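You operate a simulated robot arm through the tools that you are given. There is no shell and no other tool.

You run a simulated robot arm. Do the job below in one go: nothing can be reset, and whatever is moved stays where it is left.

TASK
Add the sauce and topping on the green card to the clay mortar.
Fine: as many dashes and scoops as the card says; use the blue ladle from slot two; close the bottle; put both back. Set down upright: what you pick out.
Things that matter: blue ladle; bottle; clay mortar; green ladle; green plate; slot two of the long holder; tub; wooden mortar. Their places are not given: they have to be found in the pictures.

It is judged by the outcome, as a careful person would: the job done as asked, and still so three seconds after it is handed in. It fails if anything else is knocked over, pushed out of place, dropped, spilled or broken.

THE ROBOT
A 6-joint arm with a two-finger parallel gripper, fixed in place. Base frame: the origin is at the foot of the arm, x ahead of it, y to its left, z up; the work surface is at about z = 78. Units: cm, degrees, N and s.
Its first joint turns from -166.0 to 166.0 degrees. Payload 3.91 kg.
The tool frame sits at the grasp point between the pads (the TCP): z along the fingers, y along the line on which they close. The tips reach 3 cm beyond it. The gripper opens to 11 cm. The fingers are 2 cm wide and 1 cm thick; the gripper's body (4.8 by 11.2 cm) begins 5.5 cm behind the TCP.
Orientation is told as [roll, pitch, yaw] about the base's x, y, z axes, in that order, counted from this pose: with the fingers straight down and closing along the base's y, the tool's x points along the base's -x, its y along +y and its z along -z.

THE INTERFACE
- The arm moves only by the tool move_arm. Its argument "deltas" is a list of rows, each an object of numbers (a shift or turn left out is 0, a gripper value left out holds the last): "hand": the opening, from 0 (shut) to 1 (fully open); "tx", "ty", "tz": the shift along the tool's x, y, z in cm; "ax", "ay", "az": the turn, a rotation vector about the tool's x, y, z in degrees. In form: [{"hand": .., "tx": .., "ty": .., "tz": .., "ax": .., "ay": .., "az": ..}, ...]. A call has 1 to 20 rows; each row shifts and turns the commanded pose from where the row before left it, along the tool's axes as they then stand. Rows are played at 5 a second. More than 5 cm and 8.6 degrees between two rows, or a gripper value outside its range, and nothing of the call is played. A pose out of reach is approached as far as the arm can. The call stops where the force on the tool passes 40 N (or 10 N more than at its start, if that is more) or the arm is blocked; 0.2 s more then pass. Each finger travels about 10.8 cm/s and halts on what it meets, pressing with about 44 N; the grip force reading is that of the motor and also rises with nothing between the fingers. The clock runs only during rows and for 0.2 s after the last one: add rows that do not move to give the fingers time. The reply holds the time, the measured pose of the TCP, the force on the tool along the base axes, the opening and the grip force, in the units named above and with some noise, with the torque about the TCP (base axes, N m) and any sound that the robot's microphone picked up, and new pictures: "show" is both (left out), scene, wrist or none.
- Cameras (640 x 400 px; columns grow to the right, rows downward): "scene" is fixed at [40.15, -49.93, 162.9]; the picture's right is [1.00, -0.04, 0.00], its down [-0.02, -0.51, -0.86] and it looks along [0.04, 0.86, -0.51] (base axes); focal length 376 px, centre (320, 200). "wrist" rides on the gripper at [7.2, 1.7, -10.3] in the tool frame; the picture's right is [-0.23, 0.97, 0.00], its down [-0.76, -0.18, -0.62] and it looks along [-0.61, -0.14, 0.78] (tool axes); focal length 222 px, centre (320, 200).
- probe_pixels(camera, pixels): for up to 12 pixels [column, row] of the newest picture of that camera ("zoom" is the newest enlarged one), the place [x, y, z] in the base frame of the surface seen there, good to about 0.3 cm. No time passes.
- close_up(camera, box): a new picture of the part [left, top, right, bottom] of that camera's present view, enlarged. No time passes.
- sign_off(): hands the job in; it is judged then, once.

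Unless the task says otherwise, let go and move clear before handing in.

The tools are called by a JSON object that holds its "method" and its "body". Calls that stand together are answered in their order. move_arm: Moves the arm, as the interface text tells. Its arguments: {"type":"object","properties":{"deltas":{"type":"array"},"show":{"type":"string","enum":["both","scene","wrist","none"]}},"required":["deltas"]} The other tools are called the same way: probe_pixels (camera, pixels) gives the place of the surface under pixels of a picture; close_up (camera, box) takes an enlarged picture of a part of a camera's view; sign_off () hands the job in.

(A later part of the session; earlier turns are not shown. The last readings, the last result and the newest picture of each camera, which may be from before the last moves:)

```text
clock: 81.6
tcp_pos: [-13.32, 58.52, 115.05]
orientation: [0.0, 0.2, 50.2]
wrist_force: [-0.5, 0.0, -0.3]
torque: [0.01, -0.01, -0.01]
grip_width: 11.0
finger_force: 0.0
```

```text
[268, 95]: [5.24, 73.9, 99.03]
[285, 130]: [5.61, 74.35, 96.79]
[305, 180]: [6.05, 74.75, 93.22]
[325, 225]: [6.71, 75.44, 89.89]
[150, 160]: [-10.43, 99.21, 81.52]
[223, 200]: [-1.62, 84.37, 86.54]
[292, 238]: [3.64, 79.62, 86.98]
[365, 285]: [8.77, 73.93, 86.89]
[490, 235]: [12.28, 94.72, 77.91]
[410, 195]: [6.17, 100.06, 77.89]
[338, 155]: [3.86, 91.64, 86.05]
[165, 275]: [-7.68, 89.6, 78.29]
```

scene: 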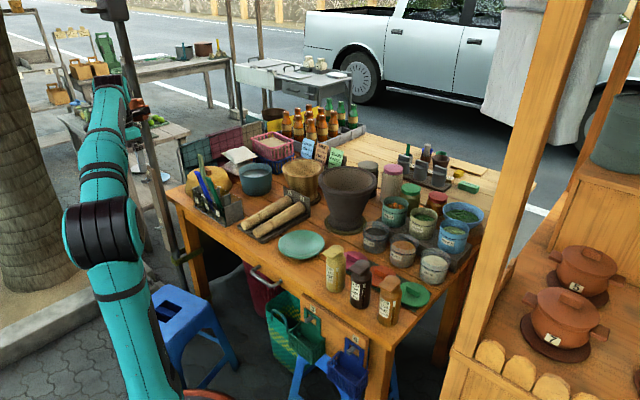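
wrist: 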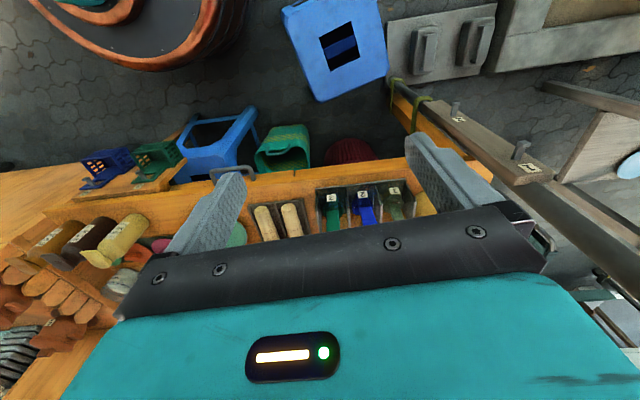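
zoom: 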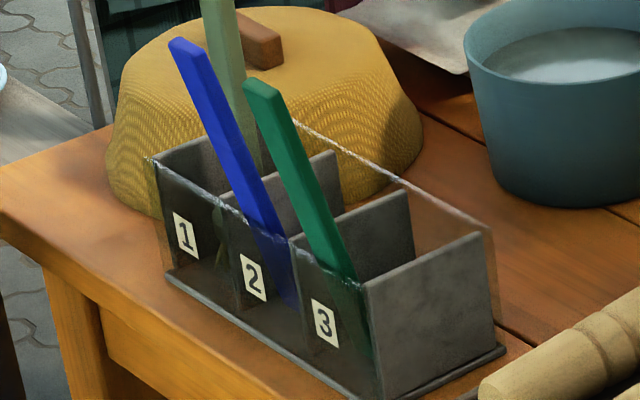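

The blue handle runs from about [-0.5, 79.8, 99.3] down to the panel edge at z≈86.9, leaning 13° toward the front. I'll go above it, tilt the tool to match the lean, and set the fingers about 4.5 cm apart.

{"method": "move_arm", "body": {"deltas": [{"tx": -4.33, "ty": 0.77, "tz": 0.4, "hand": 0.41}, {"tx": -4.33, "ty": 0.77, "tz": 0.4}, {"tx": -4.33, "ty": 0.77, "tz": 0.4}, {"tx": -4.33, "ty": 0.77, "tz": 0.4}, {"tx": -4.33, "ty": 0.77, "tz": 0.4}, {"ay": -6.55}, {"ay": -6.55}, {"tx": 0}]}}

{"method": "close_up", "body": {"camera": "wrist", "box": [220, 60, 420, 240]}}

{"method": "close_up", "body": {"camera": "scene", "box": [170, 110, 260, 230]}}

```text
clock: 83.4
tcp_pos: [-2.51, 77.71, 113.23]
orientation: [0.0, -13.0, 50.2]
wrist_force: [-0.1, -0.9, 0.2]
torque: [-0.02, 0.02, 0.0]
grip_width: 4.51
finger_force: 0.0
```

scene: 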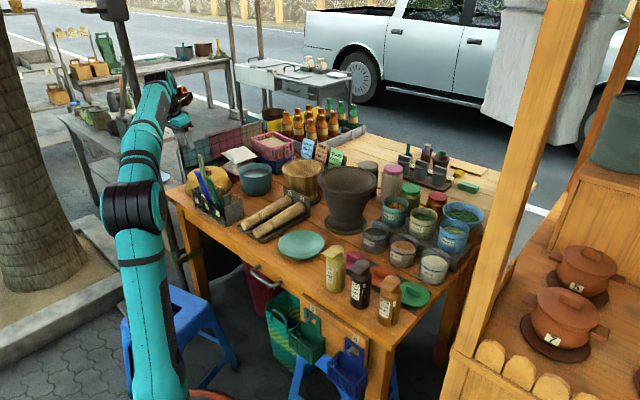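
wrist: 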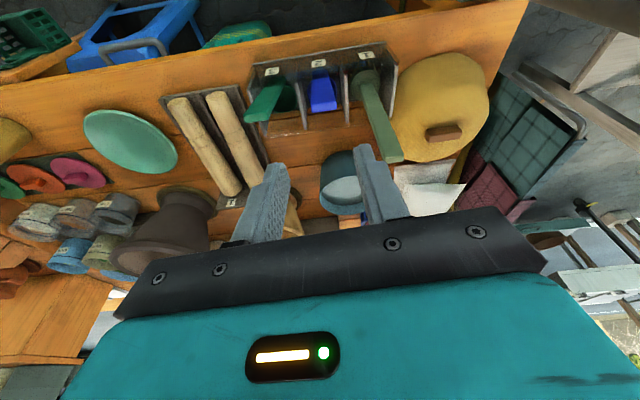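

```text
2.22 times, centred on (320, 150) of wrist
```

zoom: 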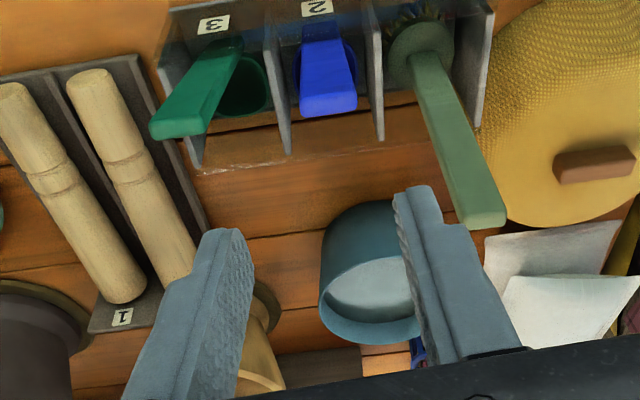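

```text
3.33 times, centred on (215, 170) of scene
```

zoom: 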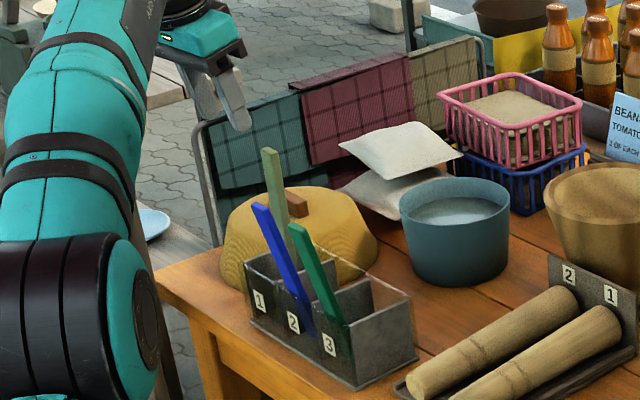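

The blue handle's top is seen head-on at wrist zoom (328,103), centred between the fingers. I'll probe it to refine the target.

{"method": "probe_pixels", "body": {"camera": "wrist", "pixels": [[323.6, 106], [314, 107], [333, 106], [323, 98], [320, 85], [330, 85], [312, 98], [335, 98], [266, 118], [400, 158], [323, 109]]}}

{"method": "close_up", "body": {"camera": "wrist", "box": [290, 55, 360, 125]}}

```text
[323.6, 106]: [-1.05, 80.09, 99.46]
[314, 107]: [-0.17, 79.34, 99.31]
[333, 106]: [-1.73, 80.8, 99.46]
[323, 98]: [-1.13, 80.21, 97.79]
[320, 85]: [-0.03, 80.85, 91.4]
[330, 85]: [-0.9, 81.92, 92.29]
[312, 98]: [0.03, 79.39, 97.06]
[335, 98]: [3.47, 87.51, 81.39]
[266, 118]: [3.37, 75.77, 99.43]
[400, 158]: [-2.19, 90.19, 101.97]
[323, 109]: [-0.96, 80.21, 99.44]
```

```text
5.71 times, centred on (325, 90) of wrist
```

zoom: 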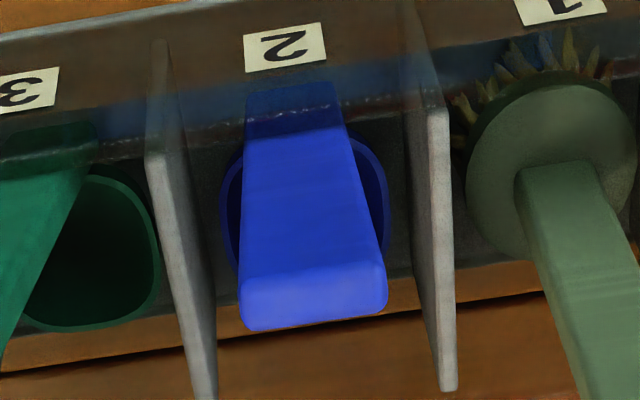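

The handle's top face is about 2.5 cm wide, centred at [-1.0, 80.1, 99.4]. I'll align the yaw with the slot, centre, and descend most of the way along the handle's line.

{"method": "move_arm", "body": {"deltas": [{"az": 5, "tx": 0.42, "ty": 0.42}, {"tz": 3}, {"tz": 3}, {"tz": 3}, {"tz": 1.5}, {"tz": 0}]}}

{"method": "close_up", "body": {"camera": "wrist", "box": [240, 80, 400, 240]}}

{"method": "close_up", "body": {"camera": "scene", "box": [170, 130, 250, 230]}}

```text
clock: 84.8
tcp_pos: [-1.78, 79.39, 102.85]
orientation: [1.1, -12.9, 45.0]
wrist_force: [0.0, 0.1, 0.0]
torque: [0.02, 0.0, 0.02]
grip_width: 4.52
finger_force: 0.1
```

scene: 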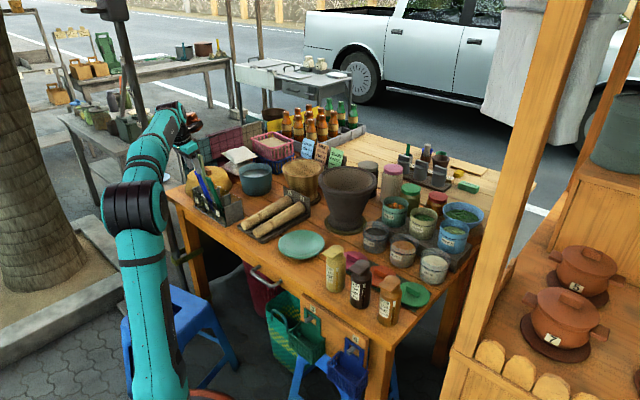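
wrist: 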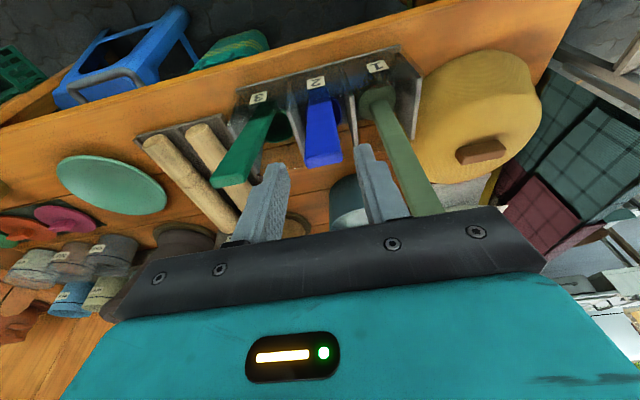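

```text
2.50 times, centred on (320, 160) of wrist
```

zoom: 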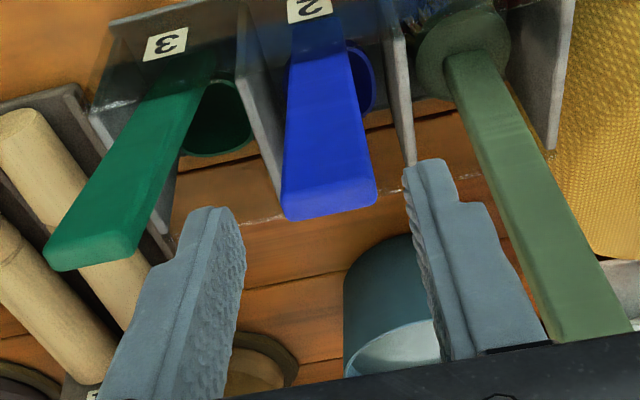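

```text
4.00 times, centred on (210, 180) of scene
```

zoom: 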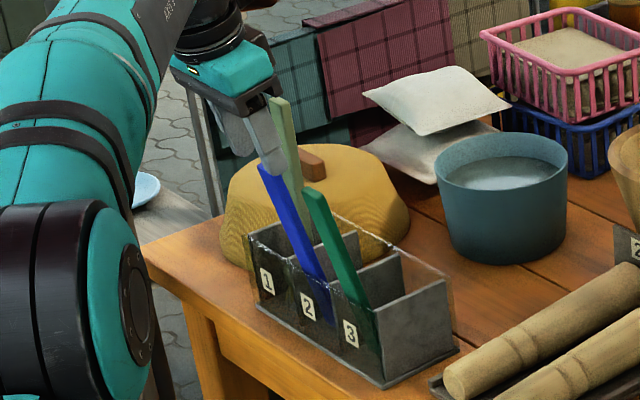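

The blue handle is centred between the fingers (zoom (328,200)), and the slot-1 handle leans away behind. I'll descend 7 cm along the handle.

{"method": "move_arm", "body": {"deltas": [{"tz": 2, "tx": -0.2}, {"tz": 2}, {"tz": 1.5}, {"tz": 1.5}, {"tz": 0}]}}

{"method": "close_up", "body": {"camera": "wrist", "box": [240, 80, 400, 240]}}

{"method": "close_up", "body": {"camera": "scene", "box": [170, 130, 250, 230]}}

```text
clock: 86.0
tcp_pos: [-0.52, 80.79, 96.04]
orientation: [1.2, -13.0, 45.0]
wrist_force: [0.6, 0.4, -0.2]
torque: [-0.02, 0.02, 0.02]
grip_width: 4.52
finger_force: 0.1
```

scene: 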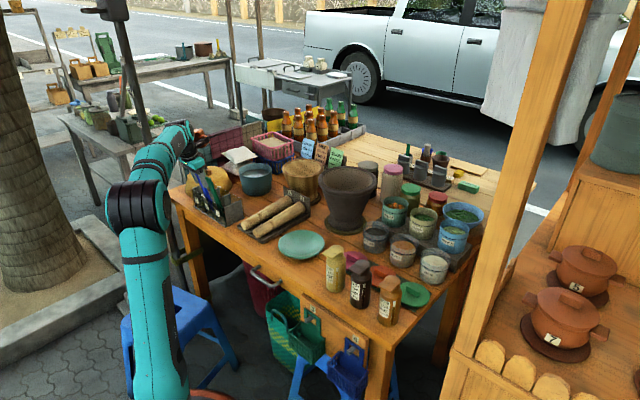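
wrist: 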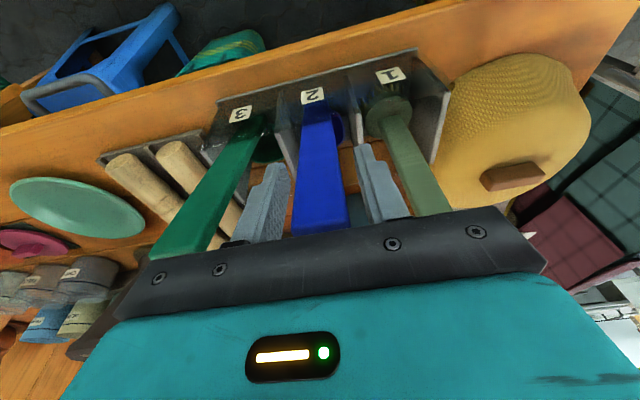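

```text
2.50 times, centred on (320, 160) of wrist
```

zoom: 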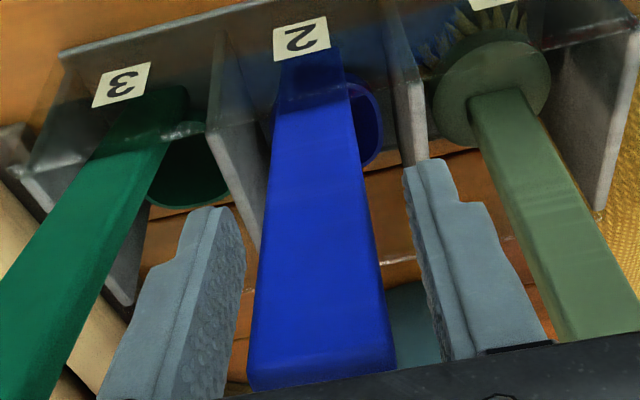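

```text
4.00 times, centred on (210, 180) of scene
```

zoom: 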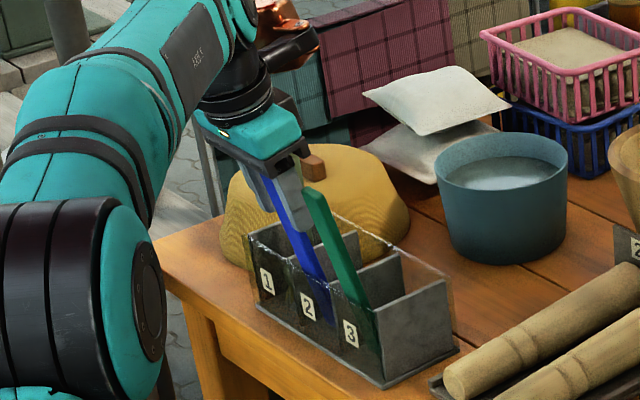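

The blue handle lies centred between the pads. I'll close on it.

{"method": "move_arm", "body": {"deltas": [{"hand": 0.25}, {"hand": 0.15}, {"hand": 0.1}, {"hand": 0.1}, {"hand": 0.1}]}}

{"method": "close_up", "body": {"camera": "wrist", "box": [240, 80, 400, 240]}}

{"method": "close_up", "body": {"camera": "scene", "box": [170, 130, 250, 230]}}

```text
clock: 87.2
tcp_pos: [-0.7, 80.74, 96.15]
orientation: [1.0, -12.9, 45.0]
wrist_force: [0.5, 0.1, 0.8]
torque: [-0.03, 0.03, -0.02]
grip_width: 2.72
finger_force: 43.6
```

scene: 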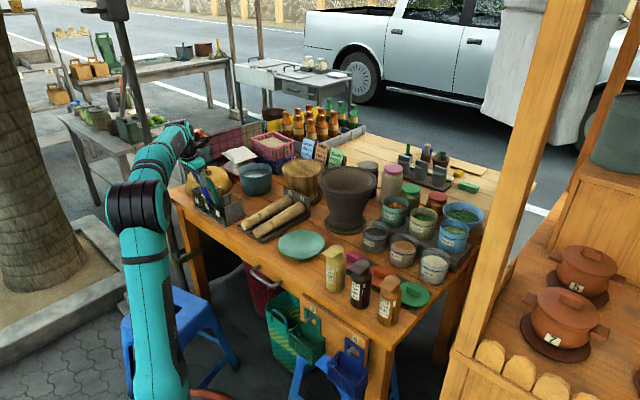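
wrist: 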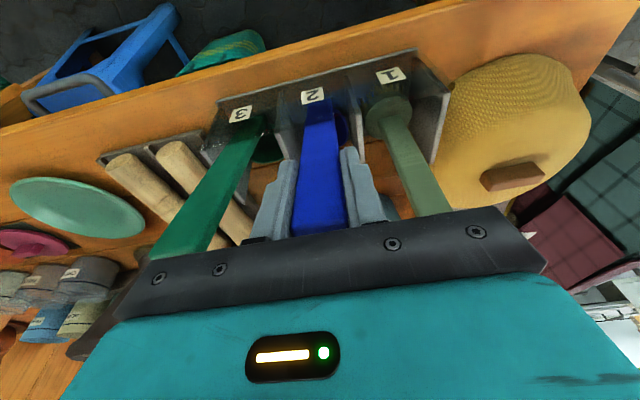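

```text
2.50 times, centred on (320, 160) of wrist
```

zoom: 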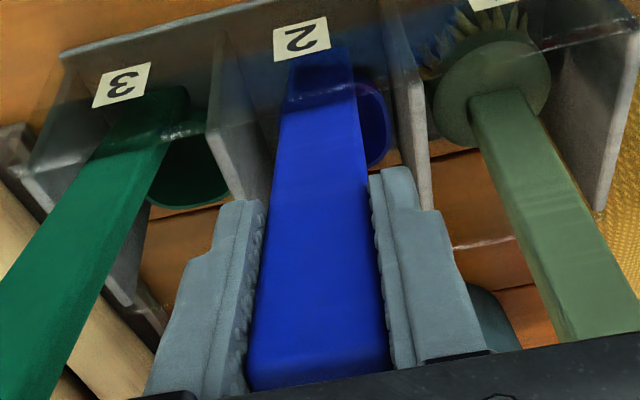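

```text
4.00 times, centred on (210, 180) of scene
```

zoom: 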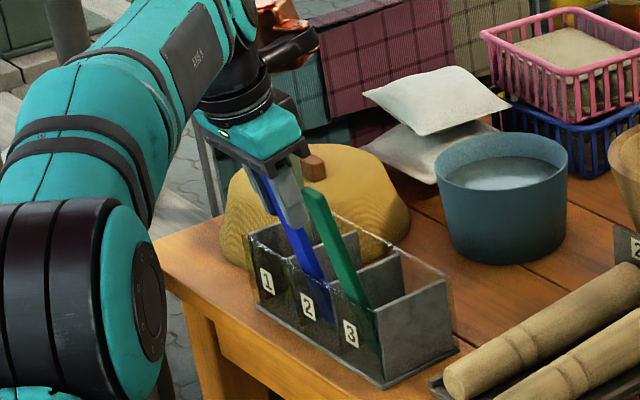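

Firm hold on the blue handle (2.72 cm). I'll lift it straight up out of slot two, starting gently.

{"method": "move_arm", "body": {"deltas": [{"tx": -0.34, "tz": -1.46}, {"tx": -0.67, "tz": -2.9}, {"tx": -0.9, "tz": -3.9}, {"tx": -1.01, "tz": -4.39}, {"tx": -1.01, "tz": -4.39}, {"tx": 0}]}}

{"method": "close_up", "body": {"camera": "scene", "box": [160, 90, 260, 230]}}

{"method": "close_up", "body": {"camera": "wrist", "box": [220, 60, 420, 240]}}

```text
clock: 88.6
tcp_pos: [-0.17, 80.86, 113.58]
orientation: [1.1, -12.9, 45.0]
wrist_force: [-0.1, -0.5, -1.2]
torque: [-0.04, 0.01, 0.0]
grip_width: 2.71
finger_force: 44.1
```

scene: 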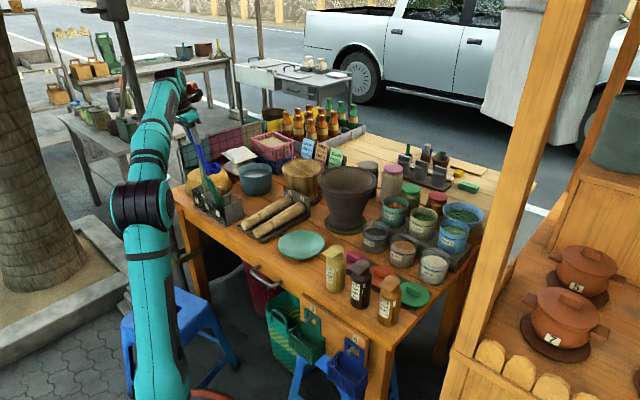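
wrist: 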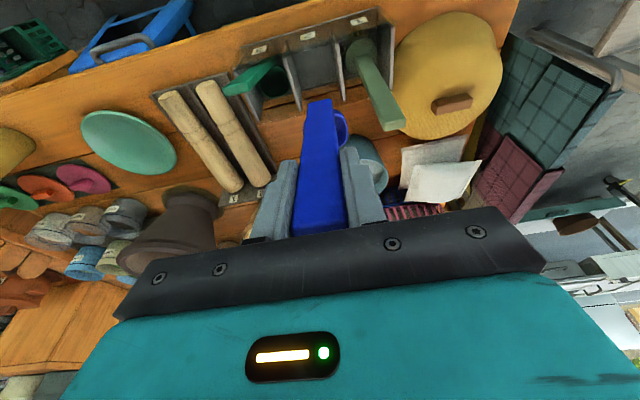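

```text
2.86 times, centred on (210, 160) of scene
```

zoom: 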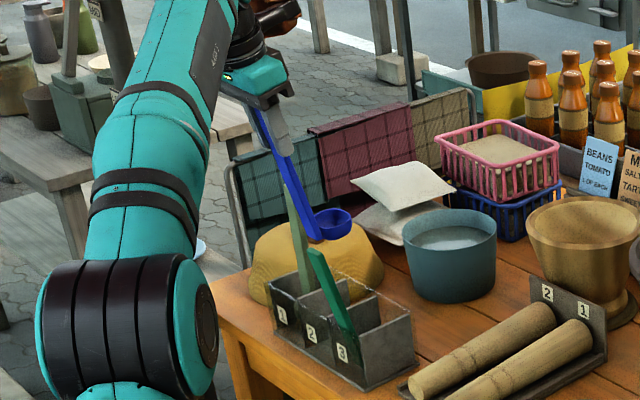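

```text
2.22 times, centred on (320, 150) of wrist
```

zoom: 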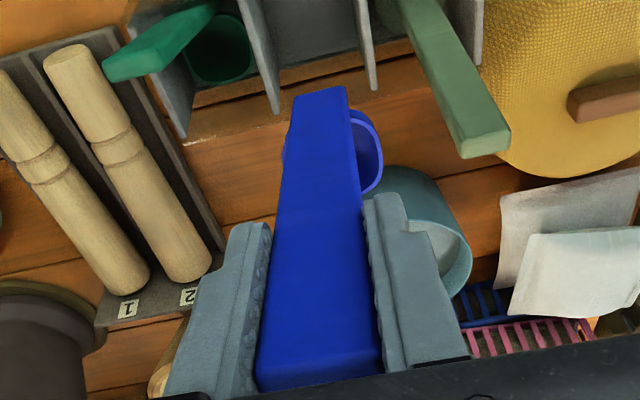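

The blue ladle is out, with its cup at zoom (335,222). I'll look closely at the cup and measure it.

{"method": "close_up", "body": {"camera": "scene", "box": [190, 125, 250, 190]}}

```text
6.15 times, centred on (220, 158) of scene
```

zoom: 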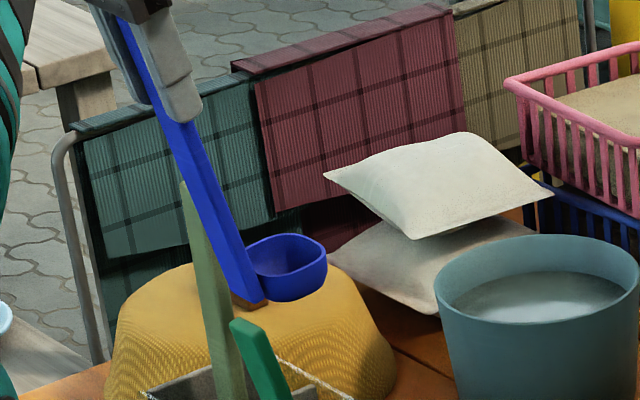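

{"method": "probe_pixels", "body": {"camera": "zoom", "pixels": [[290, 285], [315, 280], [300, 245], [285, 238], [318, 258], [270, 262], [250, 295], [235, 285], [248, 260], [190, 150], [300, 295], [280, 300]]}}

{"method": "probe_pixels", "body": {"camera": "wrist", "pixels": [[322, 102], [318, 130], [343, 118], [347, 135], [340, 145], [337, 118], [344, 125], [312, 112], [328, 112], [345, 142], [304, 130]]}}

{"method": "close_up", "body": {"camera": "wrist", "box": [290, 80, 370, 160]}}

```text
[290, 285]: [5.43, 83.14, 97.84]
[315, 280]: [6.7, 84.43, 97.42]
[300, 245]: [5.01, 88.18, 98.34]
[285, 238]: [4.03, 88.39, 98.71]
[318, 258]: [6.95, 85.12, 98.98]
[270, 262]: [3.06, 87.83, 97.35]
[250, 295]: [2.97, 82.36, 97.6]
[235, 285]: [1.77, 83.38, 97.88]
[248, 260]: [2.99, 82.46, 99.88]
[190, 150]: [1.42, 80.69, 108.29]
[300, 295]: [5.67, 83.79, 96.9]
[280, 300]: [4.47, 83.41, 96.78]
```

```text
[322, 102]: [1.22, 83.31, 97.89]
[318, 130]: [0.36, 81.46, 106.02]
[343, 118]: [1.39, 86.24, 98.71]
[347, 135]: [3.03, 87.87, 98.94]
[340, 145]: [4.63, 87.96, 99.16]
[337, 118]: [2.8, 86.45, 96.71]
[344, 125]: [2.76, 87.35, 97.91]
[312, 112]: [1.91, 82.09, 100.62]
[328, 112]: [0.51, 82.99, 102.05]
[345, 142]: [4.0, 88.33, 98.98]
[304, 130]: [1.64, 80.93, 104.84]
```

```text
5.00 times, centred on (330, 120) of wrist
```

zoom: 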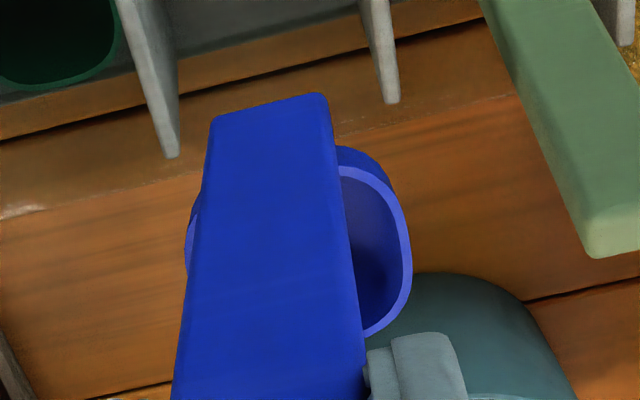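

The cup's rim is nearly level at z≈99 in this pose, centred about 6.5 cm forward of the grip and 14.5 cm below it, with the base about 17.8 cm below. Now I'll measure the garlic tub.

{"method": "close_up", "body": {"camera": "scene", "box": [405, 235, 465, 300]}}

```text
6.15 times, centred on (435, 268) of scene
```

zoom: 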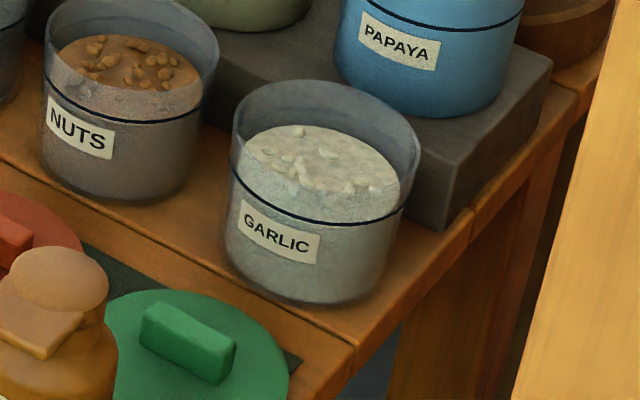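

{"method": "probe_pixels", "body": {"camera": "zoom", "pixels": [[325, 150], [270, 140], [380, 160], [300, 128], [345, 135], [320, 180], [262, 160], [370, 185], [325, 88], [240, 130], [412, 150], [300, 290]]}}

{"method": "probe_pixels", "body": {"camera": "zoom", "pixels": [[245, 105], [290, 83], [370, 95], [405, 120], [232, 160], [418, 165], [225, 250], [380, 280], [340, 300], [420, 150], [310, 200], [230, 270]]}}

```text
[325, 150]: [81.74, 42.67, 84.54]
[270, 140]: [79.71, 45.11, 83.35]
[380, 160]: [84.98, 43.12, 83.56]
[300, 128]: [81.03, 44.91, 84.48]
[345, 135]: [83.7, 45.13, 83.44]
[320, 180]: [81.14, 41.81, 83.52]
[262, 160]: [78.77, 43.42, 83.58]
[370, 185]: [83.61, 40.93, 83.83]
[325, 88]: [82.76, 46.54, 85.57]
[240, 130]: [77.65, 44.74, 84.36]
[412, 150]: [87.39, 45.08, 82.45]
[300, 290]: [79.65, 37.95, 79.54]
```

```text
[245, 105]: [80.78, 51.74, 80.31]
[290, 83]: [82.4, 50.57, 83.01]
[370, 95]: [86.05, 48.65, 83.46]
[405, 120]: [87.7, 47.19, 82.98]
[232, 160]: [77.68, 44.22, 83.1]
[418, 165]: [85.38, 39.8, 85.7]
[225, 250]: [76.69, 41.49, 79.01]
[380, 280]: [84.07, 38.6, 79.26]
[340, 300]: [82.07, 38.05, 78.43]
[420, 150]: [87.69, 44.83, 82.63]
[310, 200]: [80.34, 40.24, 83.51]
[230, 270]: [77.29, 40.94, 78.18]
```

The tub is centred near [82.0, 42.9], rim z≈86, garlic surface z≈83.6. I'll raise the ladle, turn it about the vertical (keeping the cup level), then carry it toward the tub.

{"method": "move_arm", "body": {"deltas": [{"tx": -0.95, "ty": 0.08, "tz": -4.14}, {"tx": -0.95, "ty": 0.08, "tz": -4.14}, {"ax": 1.675, "ay": -0.14, "az": 7.31}, {"ax": 1.675, "ay": -0.14, "az": 7.31}, {"ax": 1.675, "ay": -0.14, "az": 7.31}, {"ax": 1.675, "ay": -0.14, "az": 7.31}, {"ax": 1.675, "ay": -0.14, "az": 7.31}, {"ax": 1.675, "ay": -0.14, "az": 7.31}, {"tx": 0}], "show": "scene"}}

```text
clock: 90.6
tcp_pos: [-0.33, 80.07, 121.34]
orientation: [1.3, -12.9, -0.1]
wrist_force: [-0.3, 0.1, -0.4]
torque: [0.01, 0.03, -0.01]
grip_width: 2.7
finger_force: 44.4
out of reach, approached as far as the arm can: row 8
```

scene: 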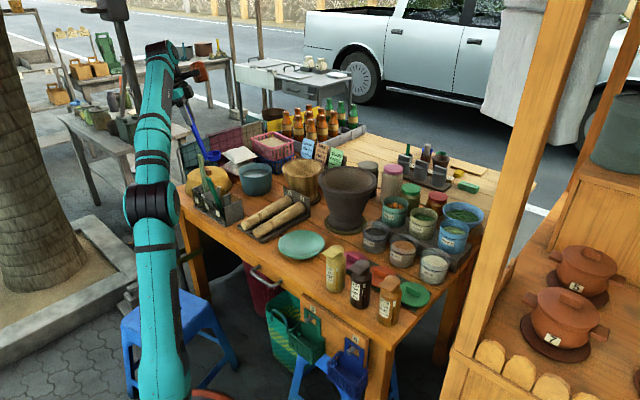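

The reach limit is near at that height, but the turn is done and the cup is level. I'll carry the ladle over to the tub while coming down to z≈112.

{"method": "move_arm", "body": {"deltas": [{"tx": -4.01, "ty": -2.07, "tz": 1.45}, {"tx": -4.01, "ty": -2.07, "tz": 1.45}, {"tx": -4.01, "ty": -2.07, "tz": 1.45}, {"tx": -4.01, "ty": -2.07, "tz": 1.45}, {"tx": -4.01, "ty": -2.07, "tz": 1.45}, {"tx": -4.01, "ty": -2.07, "tz": 1.45}, {"tx": -4.01, "ty": -2.07, "tz": 1.45}, {"tx": -4.01, "ty": -2.07, "tz": 1.45}, {"tx": -4.01, "ty": -2.07, "tz": 1.45}, {"tx": -4.01, "ty": -2.07, "tz": 1.45}, {"tx": -4.01, "ty": -2.07, "tz": 1.45}, {"tx": -4.01, "ty": -2.07, "tz": 1.45}, {"tx": -4.01, "ty": -2.07, "tz": 1.45}, {"tx": -4.01, "ty": -2.07, "tz": 1.45}, {"tx": -4.01, "ty": -2.07, "tz": 1.45}, {"tx": -4.01, "ty": -2.07, "tz": 1.45}, {"tx": -4.01, "ty": -2.07, "tz": 1.45}, {"tx": -4.01, "ty": -2.07, "tz": 1.45}, {"tx": 0}]}}

{"method": "close_up", "body": {"camera": "scene", "box": [380, 170, 480, 290]}}

{"method": "close_up", "body": {"camera": "wrist", "box": [220, 60, 420, 240]}}

```text
clock: 94.6
tcp_pos: [76.54, 43.02, 111.27]
orientation: [1.1, -12.9, 0.0]
wrist_force: [0.3, -0.2, -0.4]
torque: [0.02, 0.05, 0.04]
grip_width: 2.74
finger_force: 43.8
```

scene: 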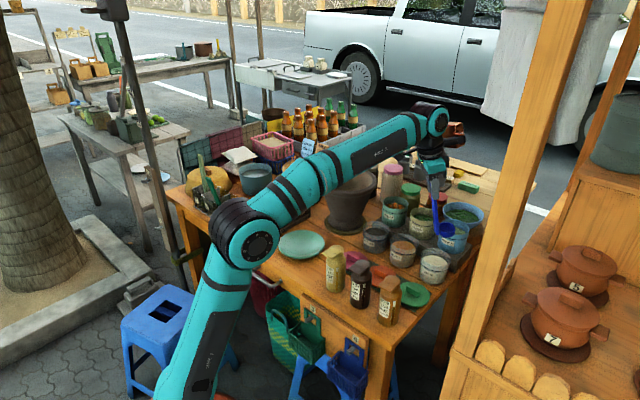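
wrist: 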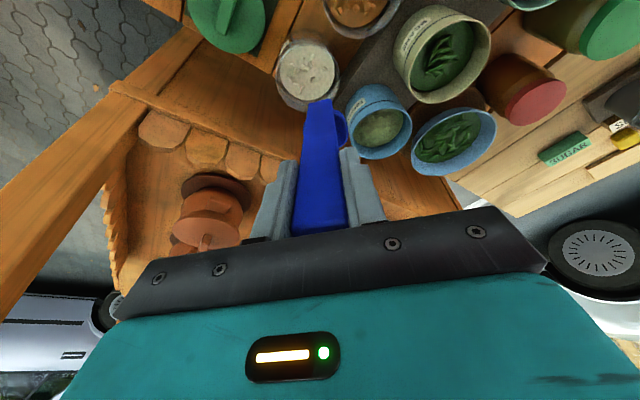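

```text
3.33 times, centred on (430, 230) of scene
```

zoom: 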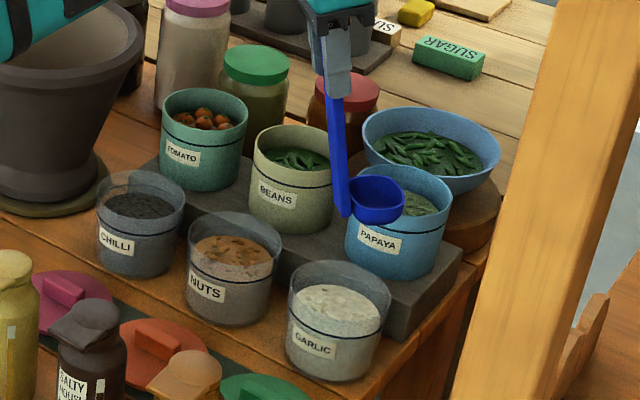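

```text
2.22 times, centred on (320, 150) of wrist
```

zoom: 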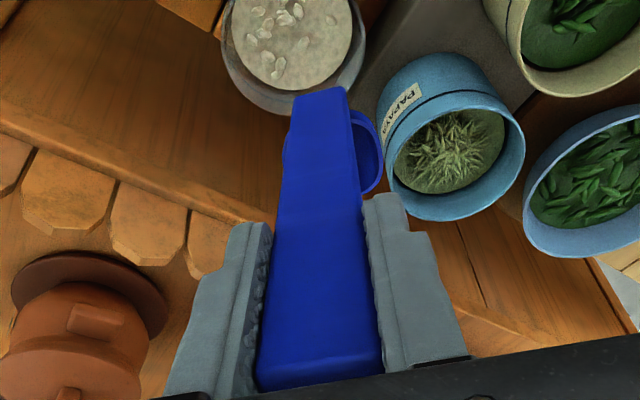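

The ladle hangs near the garlic tub (cup at scene zoom (376,200)). I'll probe the cup's current position to line it up exactly.

{"method": "close_up", "body": {"camera": "scene", "box": [410, 195, 470, 260]}}

```text
6.15 times, centred on (440, 228) of scene
```

zoom: 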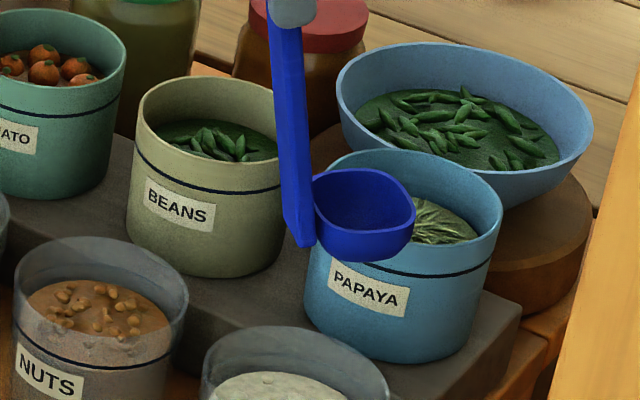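

{"method": "probe_pixels", "body": {"camera": "zoom", "pixels": [[365, 171], [365, 238], [318, 190], [411, 200], [330, 225], [400, 225], [365, 200], [360, 258], [330, 180], [405, 185], [300, 230], [310, 245]]}}

{"method": "probe_pixels", "body": {"camera": "wrist", "pixels": [[300, 70], [285, 75], [315, 75], [300, 55], [300, 90], [345, 120], [340, 145], [280, 65], [325, 65], [302, 42], [295, 103], [338, 78]]}}

```text
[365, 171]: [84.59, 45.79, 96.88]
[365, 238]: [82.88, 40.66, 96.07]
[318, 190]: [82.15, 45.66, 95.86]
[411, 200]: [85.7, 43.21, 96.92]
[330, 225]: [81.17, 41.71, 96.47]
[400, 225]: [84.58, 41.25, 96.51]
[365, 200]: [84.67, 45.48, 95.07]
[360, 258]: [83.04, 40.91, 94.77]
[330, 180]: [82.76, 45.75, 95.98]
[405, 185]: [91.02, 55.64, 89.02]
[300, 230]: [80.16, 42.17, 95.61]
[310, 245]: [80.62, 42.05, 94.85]
```

```text
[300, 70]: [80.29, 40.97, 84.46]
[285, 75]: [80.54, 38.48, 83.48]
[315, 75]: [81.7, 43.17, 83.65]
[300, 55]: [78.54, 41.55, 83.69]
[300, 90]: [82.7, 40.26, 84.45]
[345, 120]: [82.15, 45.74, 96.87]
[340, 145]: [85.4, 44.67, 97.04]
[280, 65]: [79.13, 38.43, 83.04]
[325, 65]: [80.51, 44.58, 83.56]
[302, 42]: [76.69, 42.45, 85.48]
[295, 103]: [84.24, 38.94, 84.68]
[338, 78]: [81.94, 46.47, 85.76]
```

The cup centre is at about [83.5, 43.25], rim z 96.9; the tub centre about [81.7, 42.5]. I'll shift slightly and lower until the cup's base is just above the garlic, then check.

{"method": "move_arm", "body": {"deltas": [{"tx": 1.27, "ty": -0.75, "tz": -0.29}, {"tx": -0.67, "tz": 2.92}, {"tx": -0.67, "tz": 2.92}, {"tx": -0.56, "tz": 2.44}, {"tx": 0}]}}

{"method": "close_up", "body": {"camera": "scene", "box": [405, 225, 465, 290]}}

{"method": "close_up", "body": {"camera": "wrist", "box": [240, 40, 400, 200]}}

```text
clock: 95.8
tcp_pos: [78.5, 42.79, 103.56]
orientation: [1.2, -12.9, 0.0]
wrist_force: [-1.3, -0.3, 1.4]
torque: [0.01, -0.05, -0.03]
grip_width: 2.73
finger_force: 44.3
```

scene: 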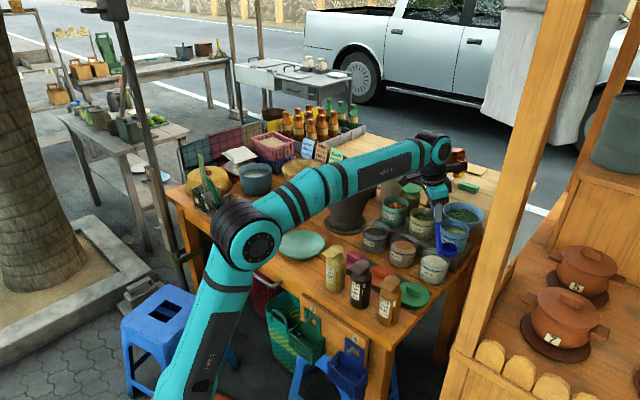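
wrist: 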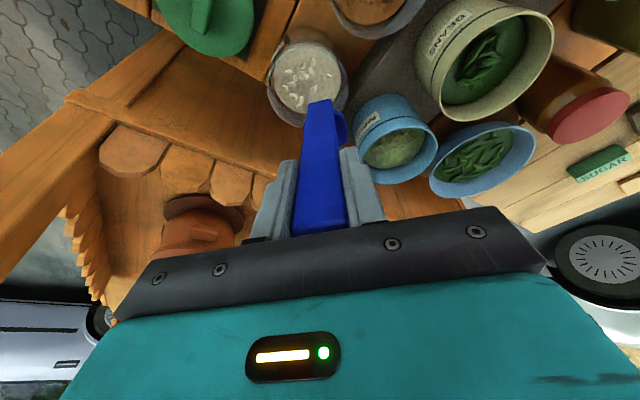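

```text
6.15 times, centred on (435, 258) of scene
```

zoom: 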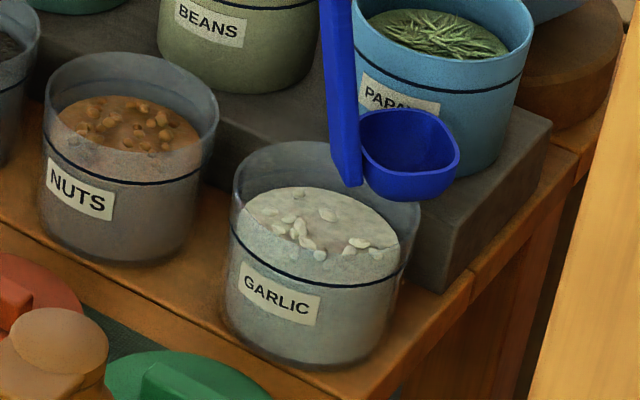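

```text
2.50 times, centred on (320, 120) of wrist
```

zoom: 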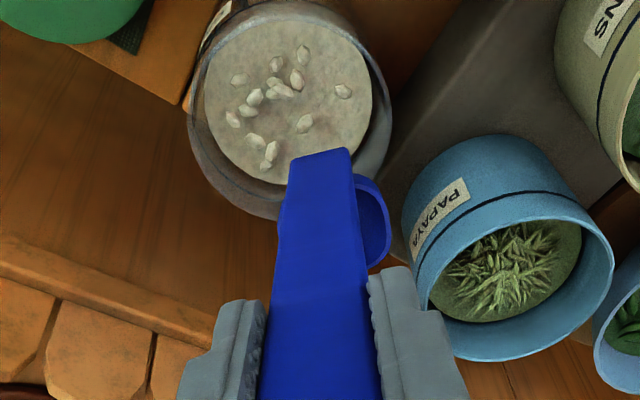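

I made a sign slip on the descent, so the cup moved about 2 cm too far right and is right at the tub rim's height. I'll raise it and re-position left before lowering.

{"method": "move_arm", "body": {"deltas": [{"tx": -0.45, "tz": -1.95}, {"tx": -0.45, "tz": -1.95}, {"tx": 3.2, "tz": -0.73, "ty": -0.3}, {"tx": 0}]}}

{"method": "close_up", "body": {"camera": "scene", "box": [405, 225, 465, 290]}}

{"method": "close_up", "body": {"camera": "wrist", "box": [240, 40, 400, 200]}}

```text
clock: 96.8
tcp_pos: [75.16, 42.62, 107.44]
orientation: [1.1, -12.9, -0.1]
wrist_force: [0.2, 0.7, -1.1]
torque: [-0.01, 0.04, -0.01]
grip_width: 2.72
finger_force: 43.9
```

scene: 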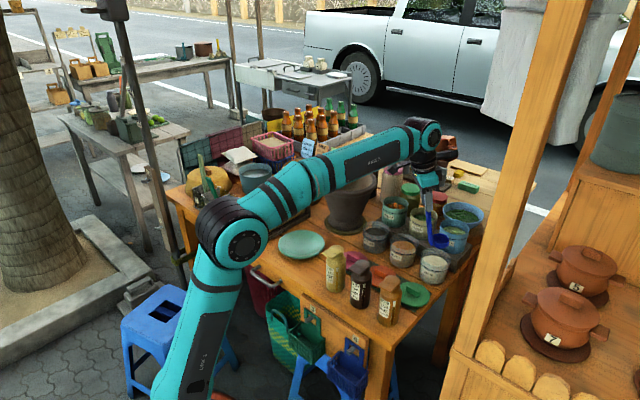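
wrist: 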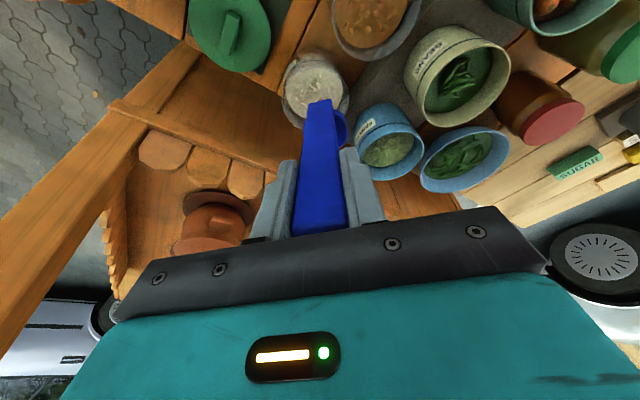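

```text
6.15 times, centred on (435, 258) of scene
```

zoom: 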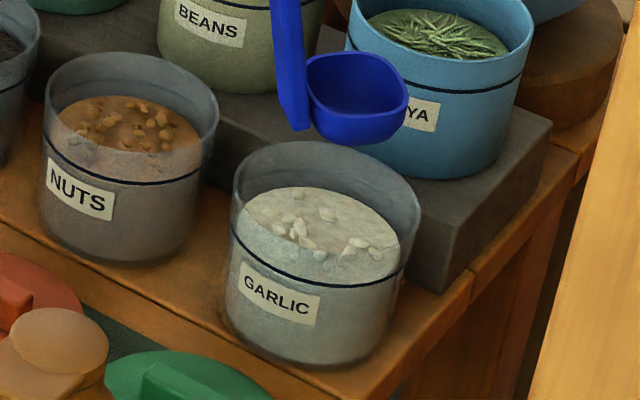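

```text
2.50 times, centred on (320, 120) of wrist
```

zoom: 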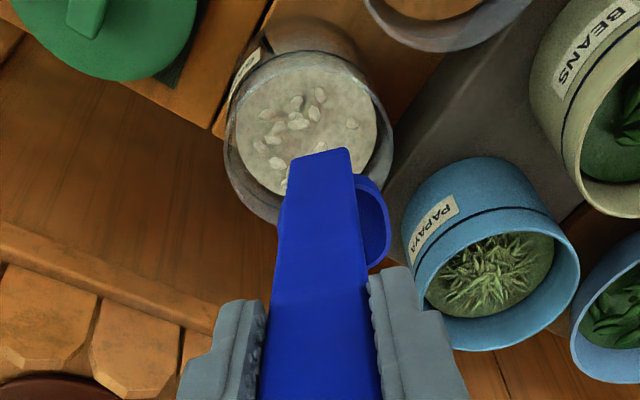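

The tub is undisturbed and the cup hangs over it. I'll shift slightly left and lower 5.5 cm to just above the garlic.

{"method": "move_arm", "body": {"deltas": [{"tx": 0.2, "ty": -0.25, "tz": -0.04}, {"tx": 0.45, "tz": 1.95}, {"tx": 0.45, "tz": 1.95}, {"tx": 0.33, "tz": 1.46}, {"tx": 0}]}}

{"method": "close_up", "body": {"camera": "scene", "box": [405, 225, 465, 290]}}

{"method": "close_up", "body": {"camera": "wrist", "box": [240, 40, 400, 200]}}

```text
clock: 98.0
tcp_pos: [75.24, 42.11, 102.25]
orientation: [1.1, -12.9, -0.1]
wrist_force: [0.2, -0.1, -0.3]
torque: [0.02, 0.03, 0.01]
grip_width: 2.73
finger_force: 44.1
```

scene: 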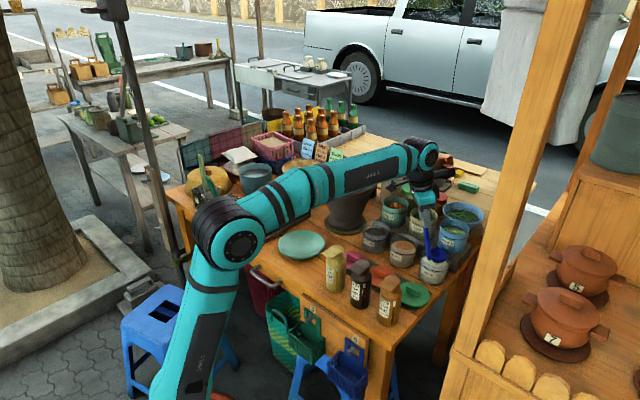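
wrist: 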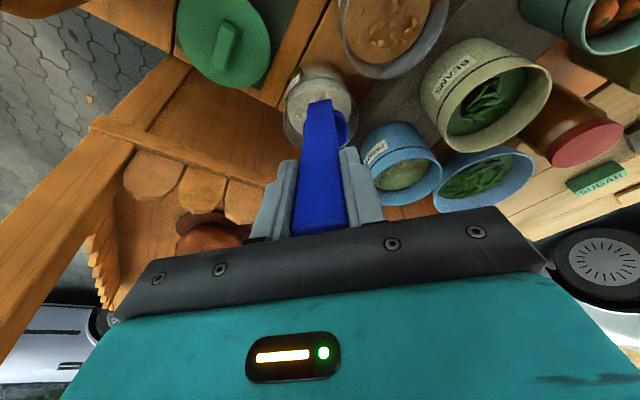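

```text
6.15 times, centred on (435, 258) of scene
```

zoom: 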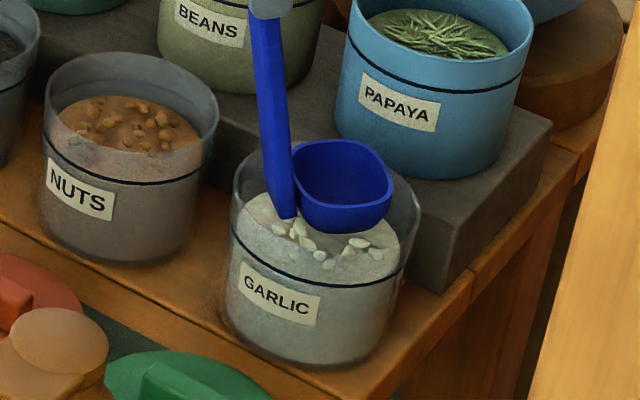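

```text
2.50 times, centred on (320, 120) of wrist
```

zoom: 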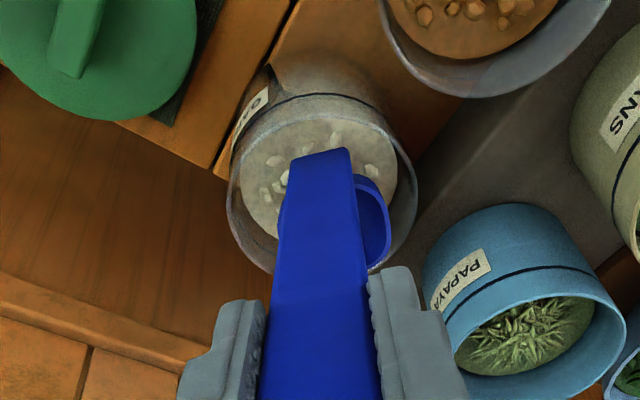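

The cup sits inside the tub, centred, just above the garlic. I'll push it down slowly and watch the force.

{"method": "move_arm", "body": {"deltas": [{"tx": 0.22, "tz": 0.97}, {"tx": 0.22, "tz": 0.97}, {"tx": 0}], "show": "scene"}}

{"method": "close_up", "body": {"camera": "scene", "box": [405, 225, 465, 290]}}

```text
clock: 98.8
tcp_pos: [75.18, 42.18, 100.09]
orientation: [1.1, -12.9, -0.1]
wrist_force: [-0.1, -0.6, -0.5]
torque: [0.04, 0.03, 0.01]
grip_width: 2.73
finger_force: 43.7
```

scene: 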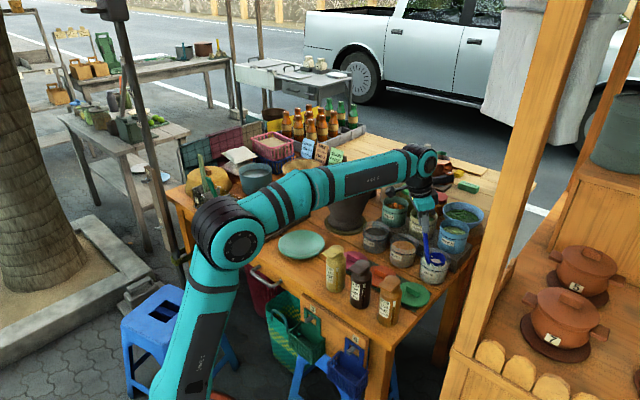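

```text
6.15 times, centred on (435, 258) of scene
```

zoom: 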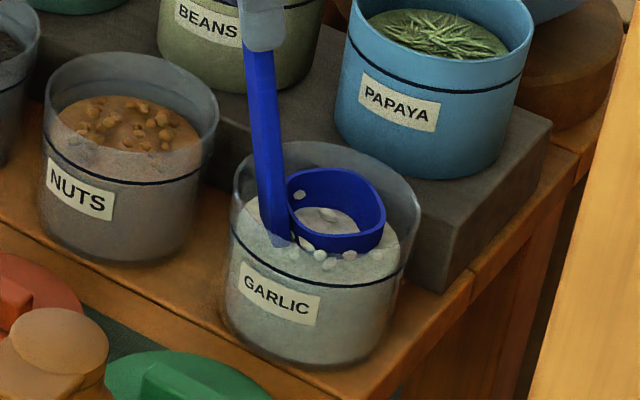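

No resistance: the garlic surface now shows inside the cup. I'll lower 2.3 cm more so that the rim dips under the surface.

{"method": "move_arm", "body": {"deltas": [{"tx": 0.22, "tz": 0.97}, {"tx": 0.22, "tz": 0.97}, {"tx": 0.07, "tz": 0.29}, {"tx": 0}], "show": "scene"}}

{"method": "close_up", "body": {"camera": "scene", "box": [405, 225, 465, 290]}}

```text
clock: 99.8
tcp_pos: [75.21, 42.29, 97.88]
orientation: [1.0, -12.9, -0.1]
wrist_force: [0.1, 1.4, -0.9]
torque: [-0.01, 0.04, -0.01]
grip_width: 2.73
finger_force: 43.8
```

scene: 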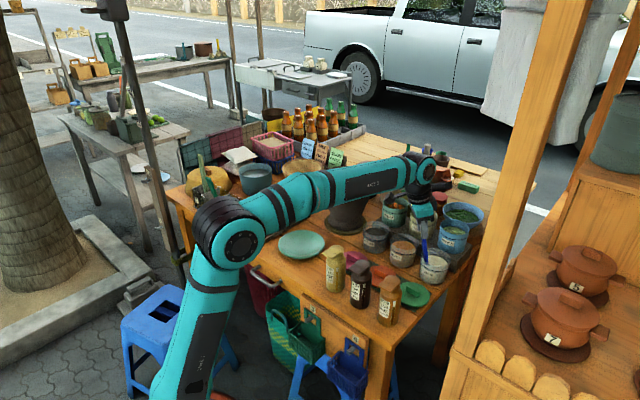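

```text
6.15 times, centred on (435, 258) of scene
```

zoom: 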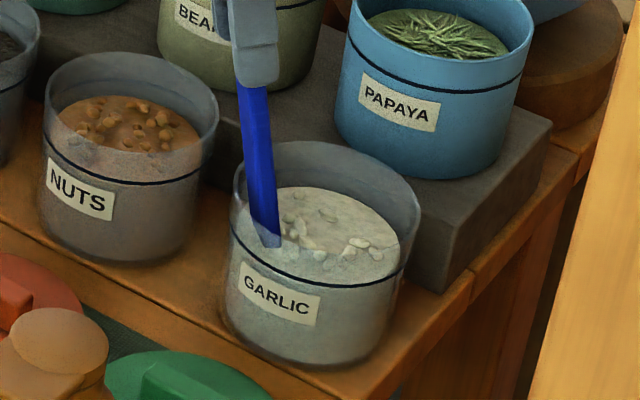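

The cup is fully under the garlic. I'll lift straight up and see whether it holds a scoop.

{"method": "move_arm", "body": {"deltas": [{"tx": -0.33, "tz": -1.46}, {"tx": -0.33, "tz": -1.46}, {"tx": -0.33, "tz": -1.46}, {"tx": -0.33, "tz": -1.46}, {"tx": -0.45, "tz": -1.95}, {"tx": 0}]}}

{"method": "close_up", "body": {"camera": "scene", "box": [405, 215, 465, 280]}}

{"method": "close_up", "body": {"camera": "wrist", "box": [240, 40, 400, 200]}}

```text
clock: 101.2
tcp_pos: [75.01, 42.08, 105.8]
orientation: [1.0, -12.9, 0.0]
wrist_force: [-0.2, -1.3, 0.1]
torque: [-0.01, 0.0, 0.0]
grip_width: 2.72
finger_force: 44.0
```

scene: 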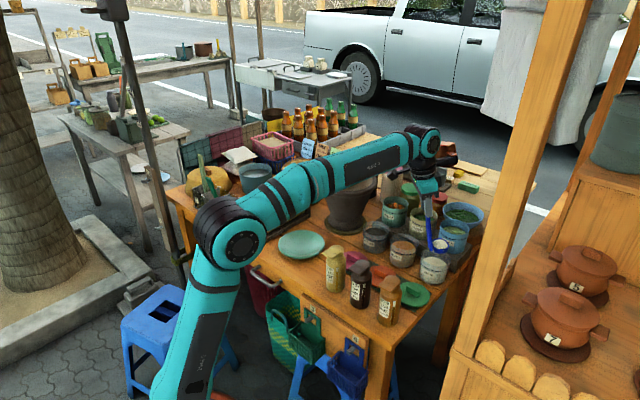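
wrist: 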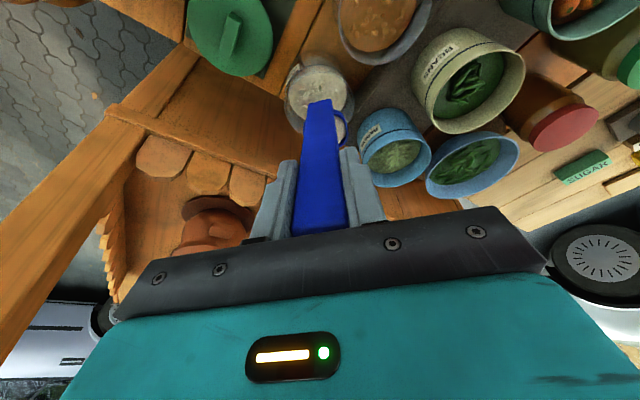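

```text
6.15 times, centred on (435, 248) of scene
```

zoom: 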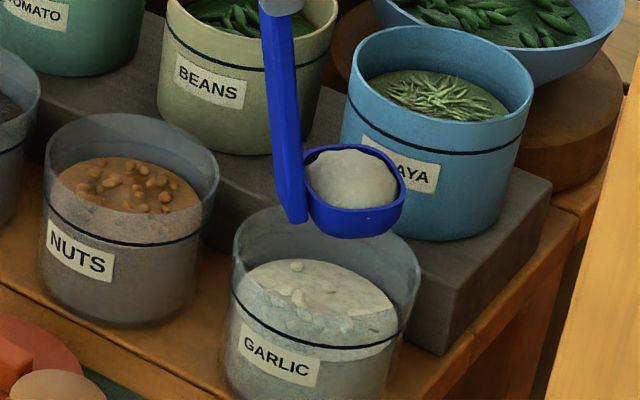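

```text
2.50 times, centred on (320, 120) of wrist
```

zoom: 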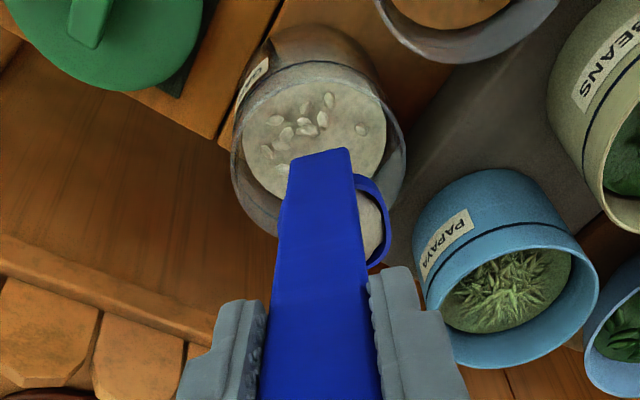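

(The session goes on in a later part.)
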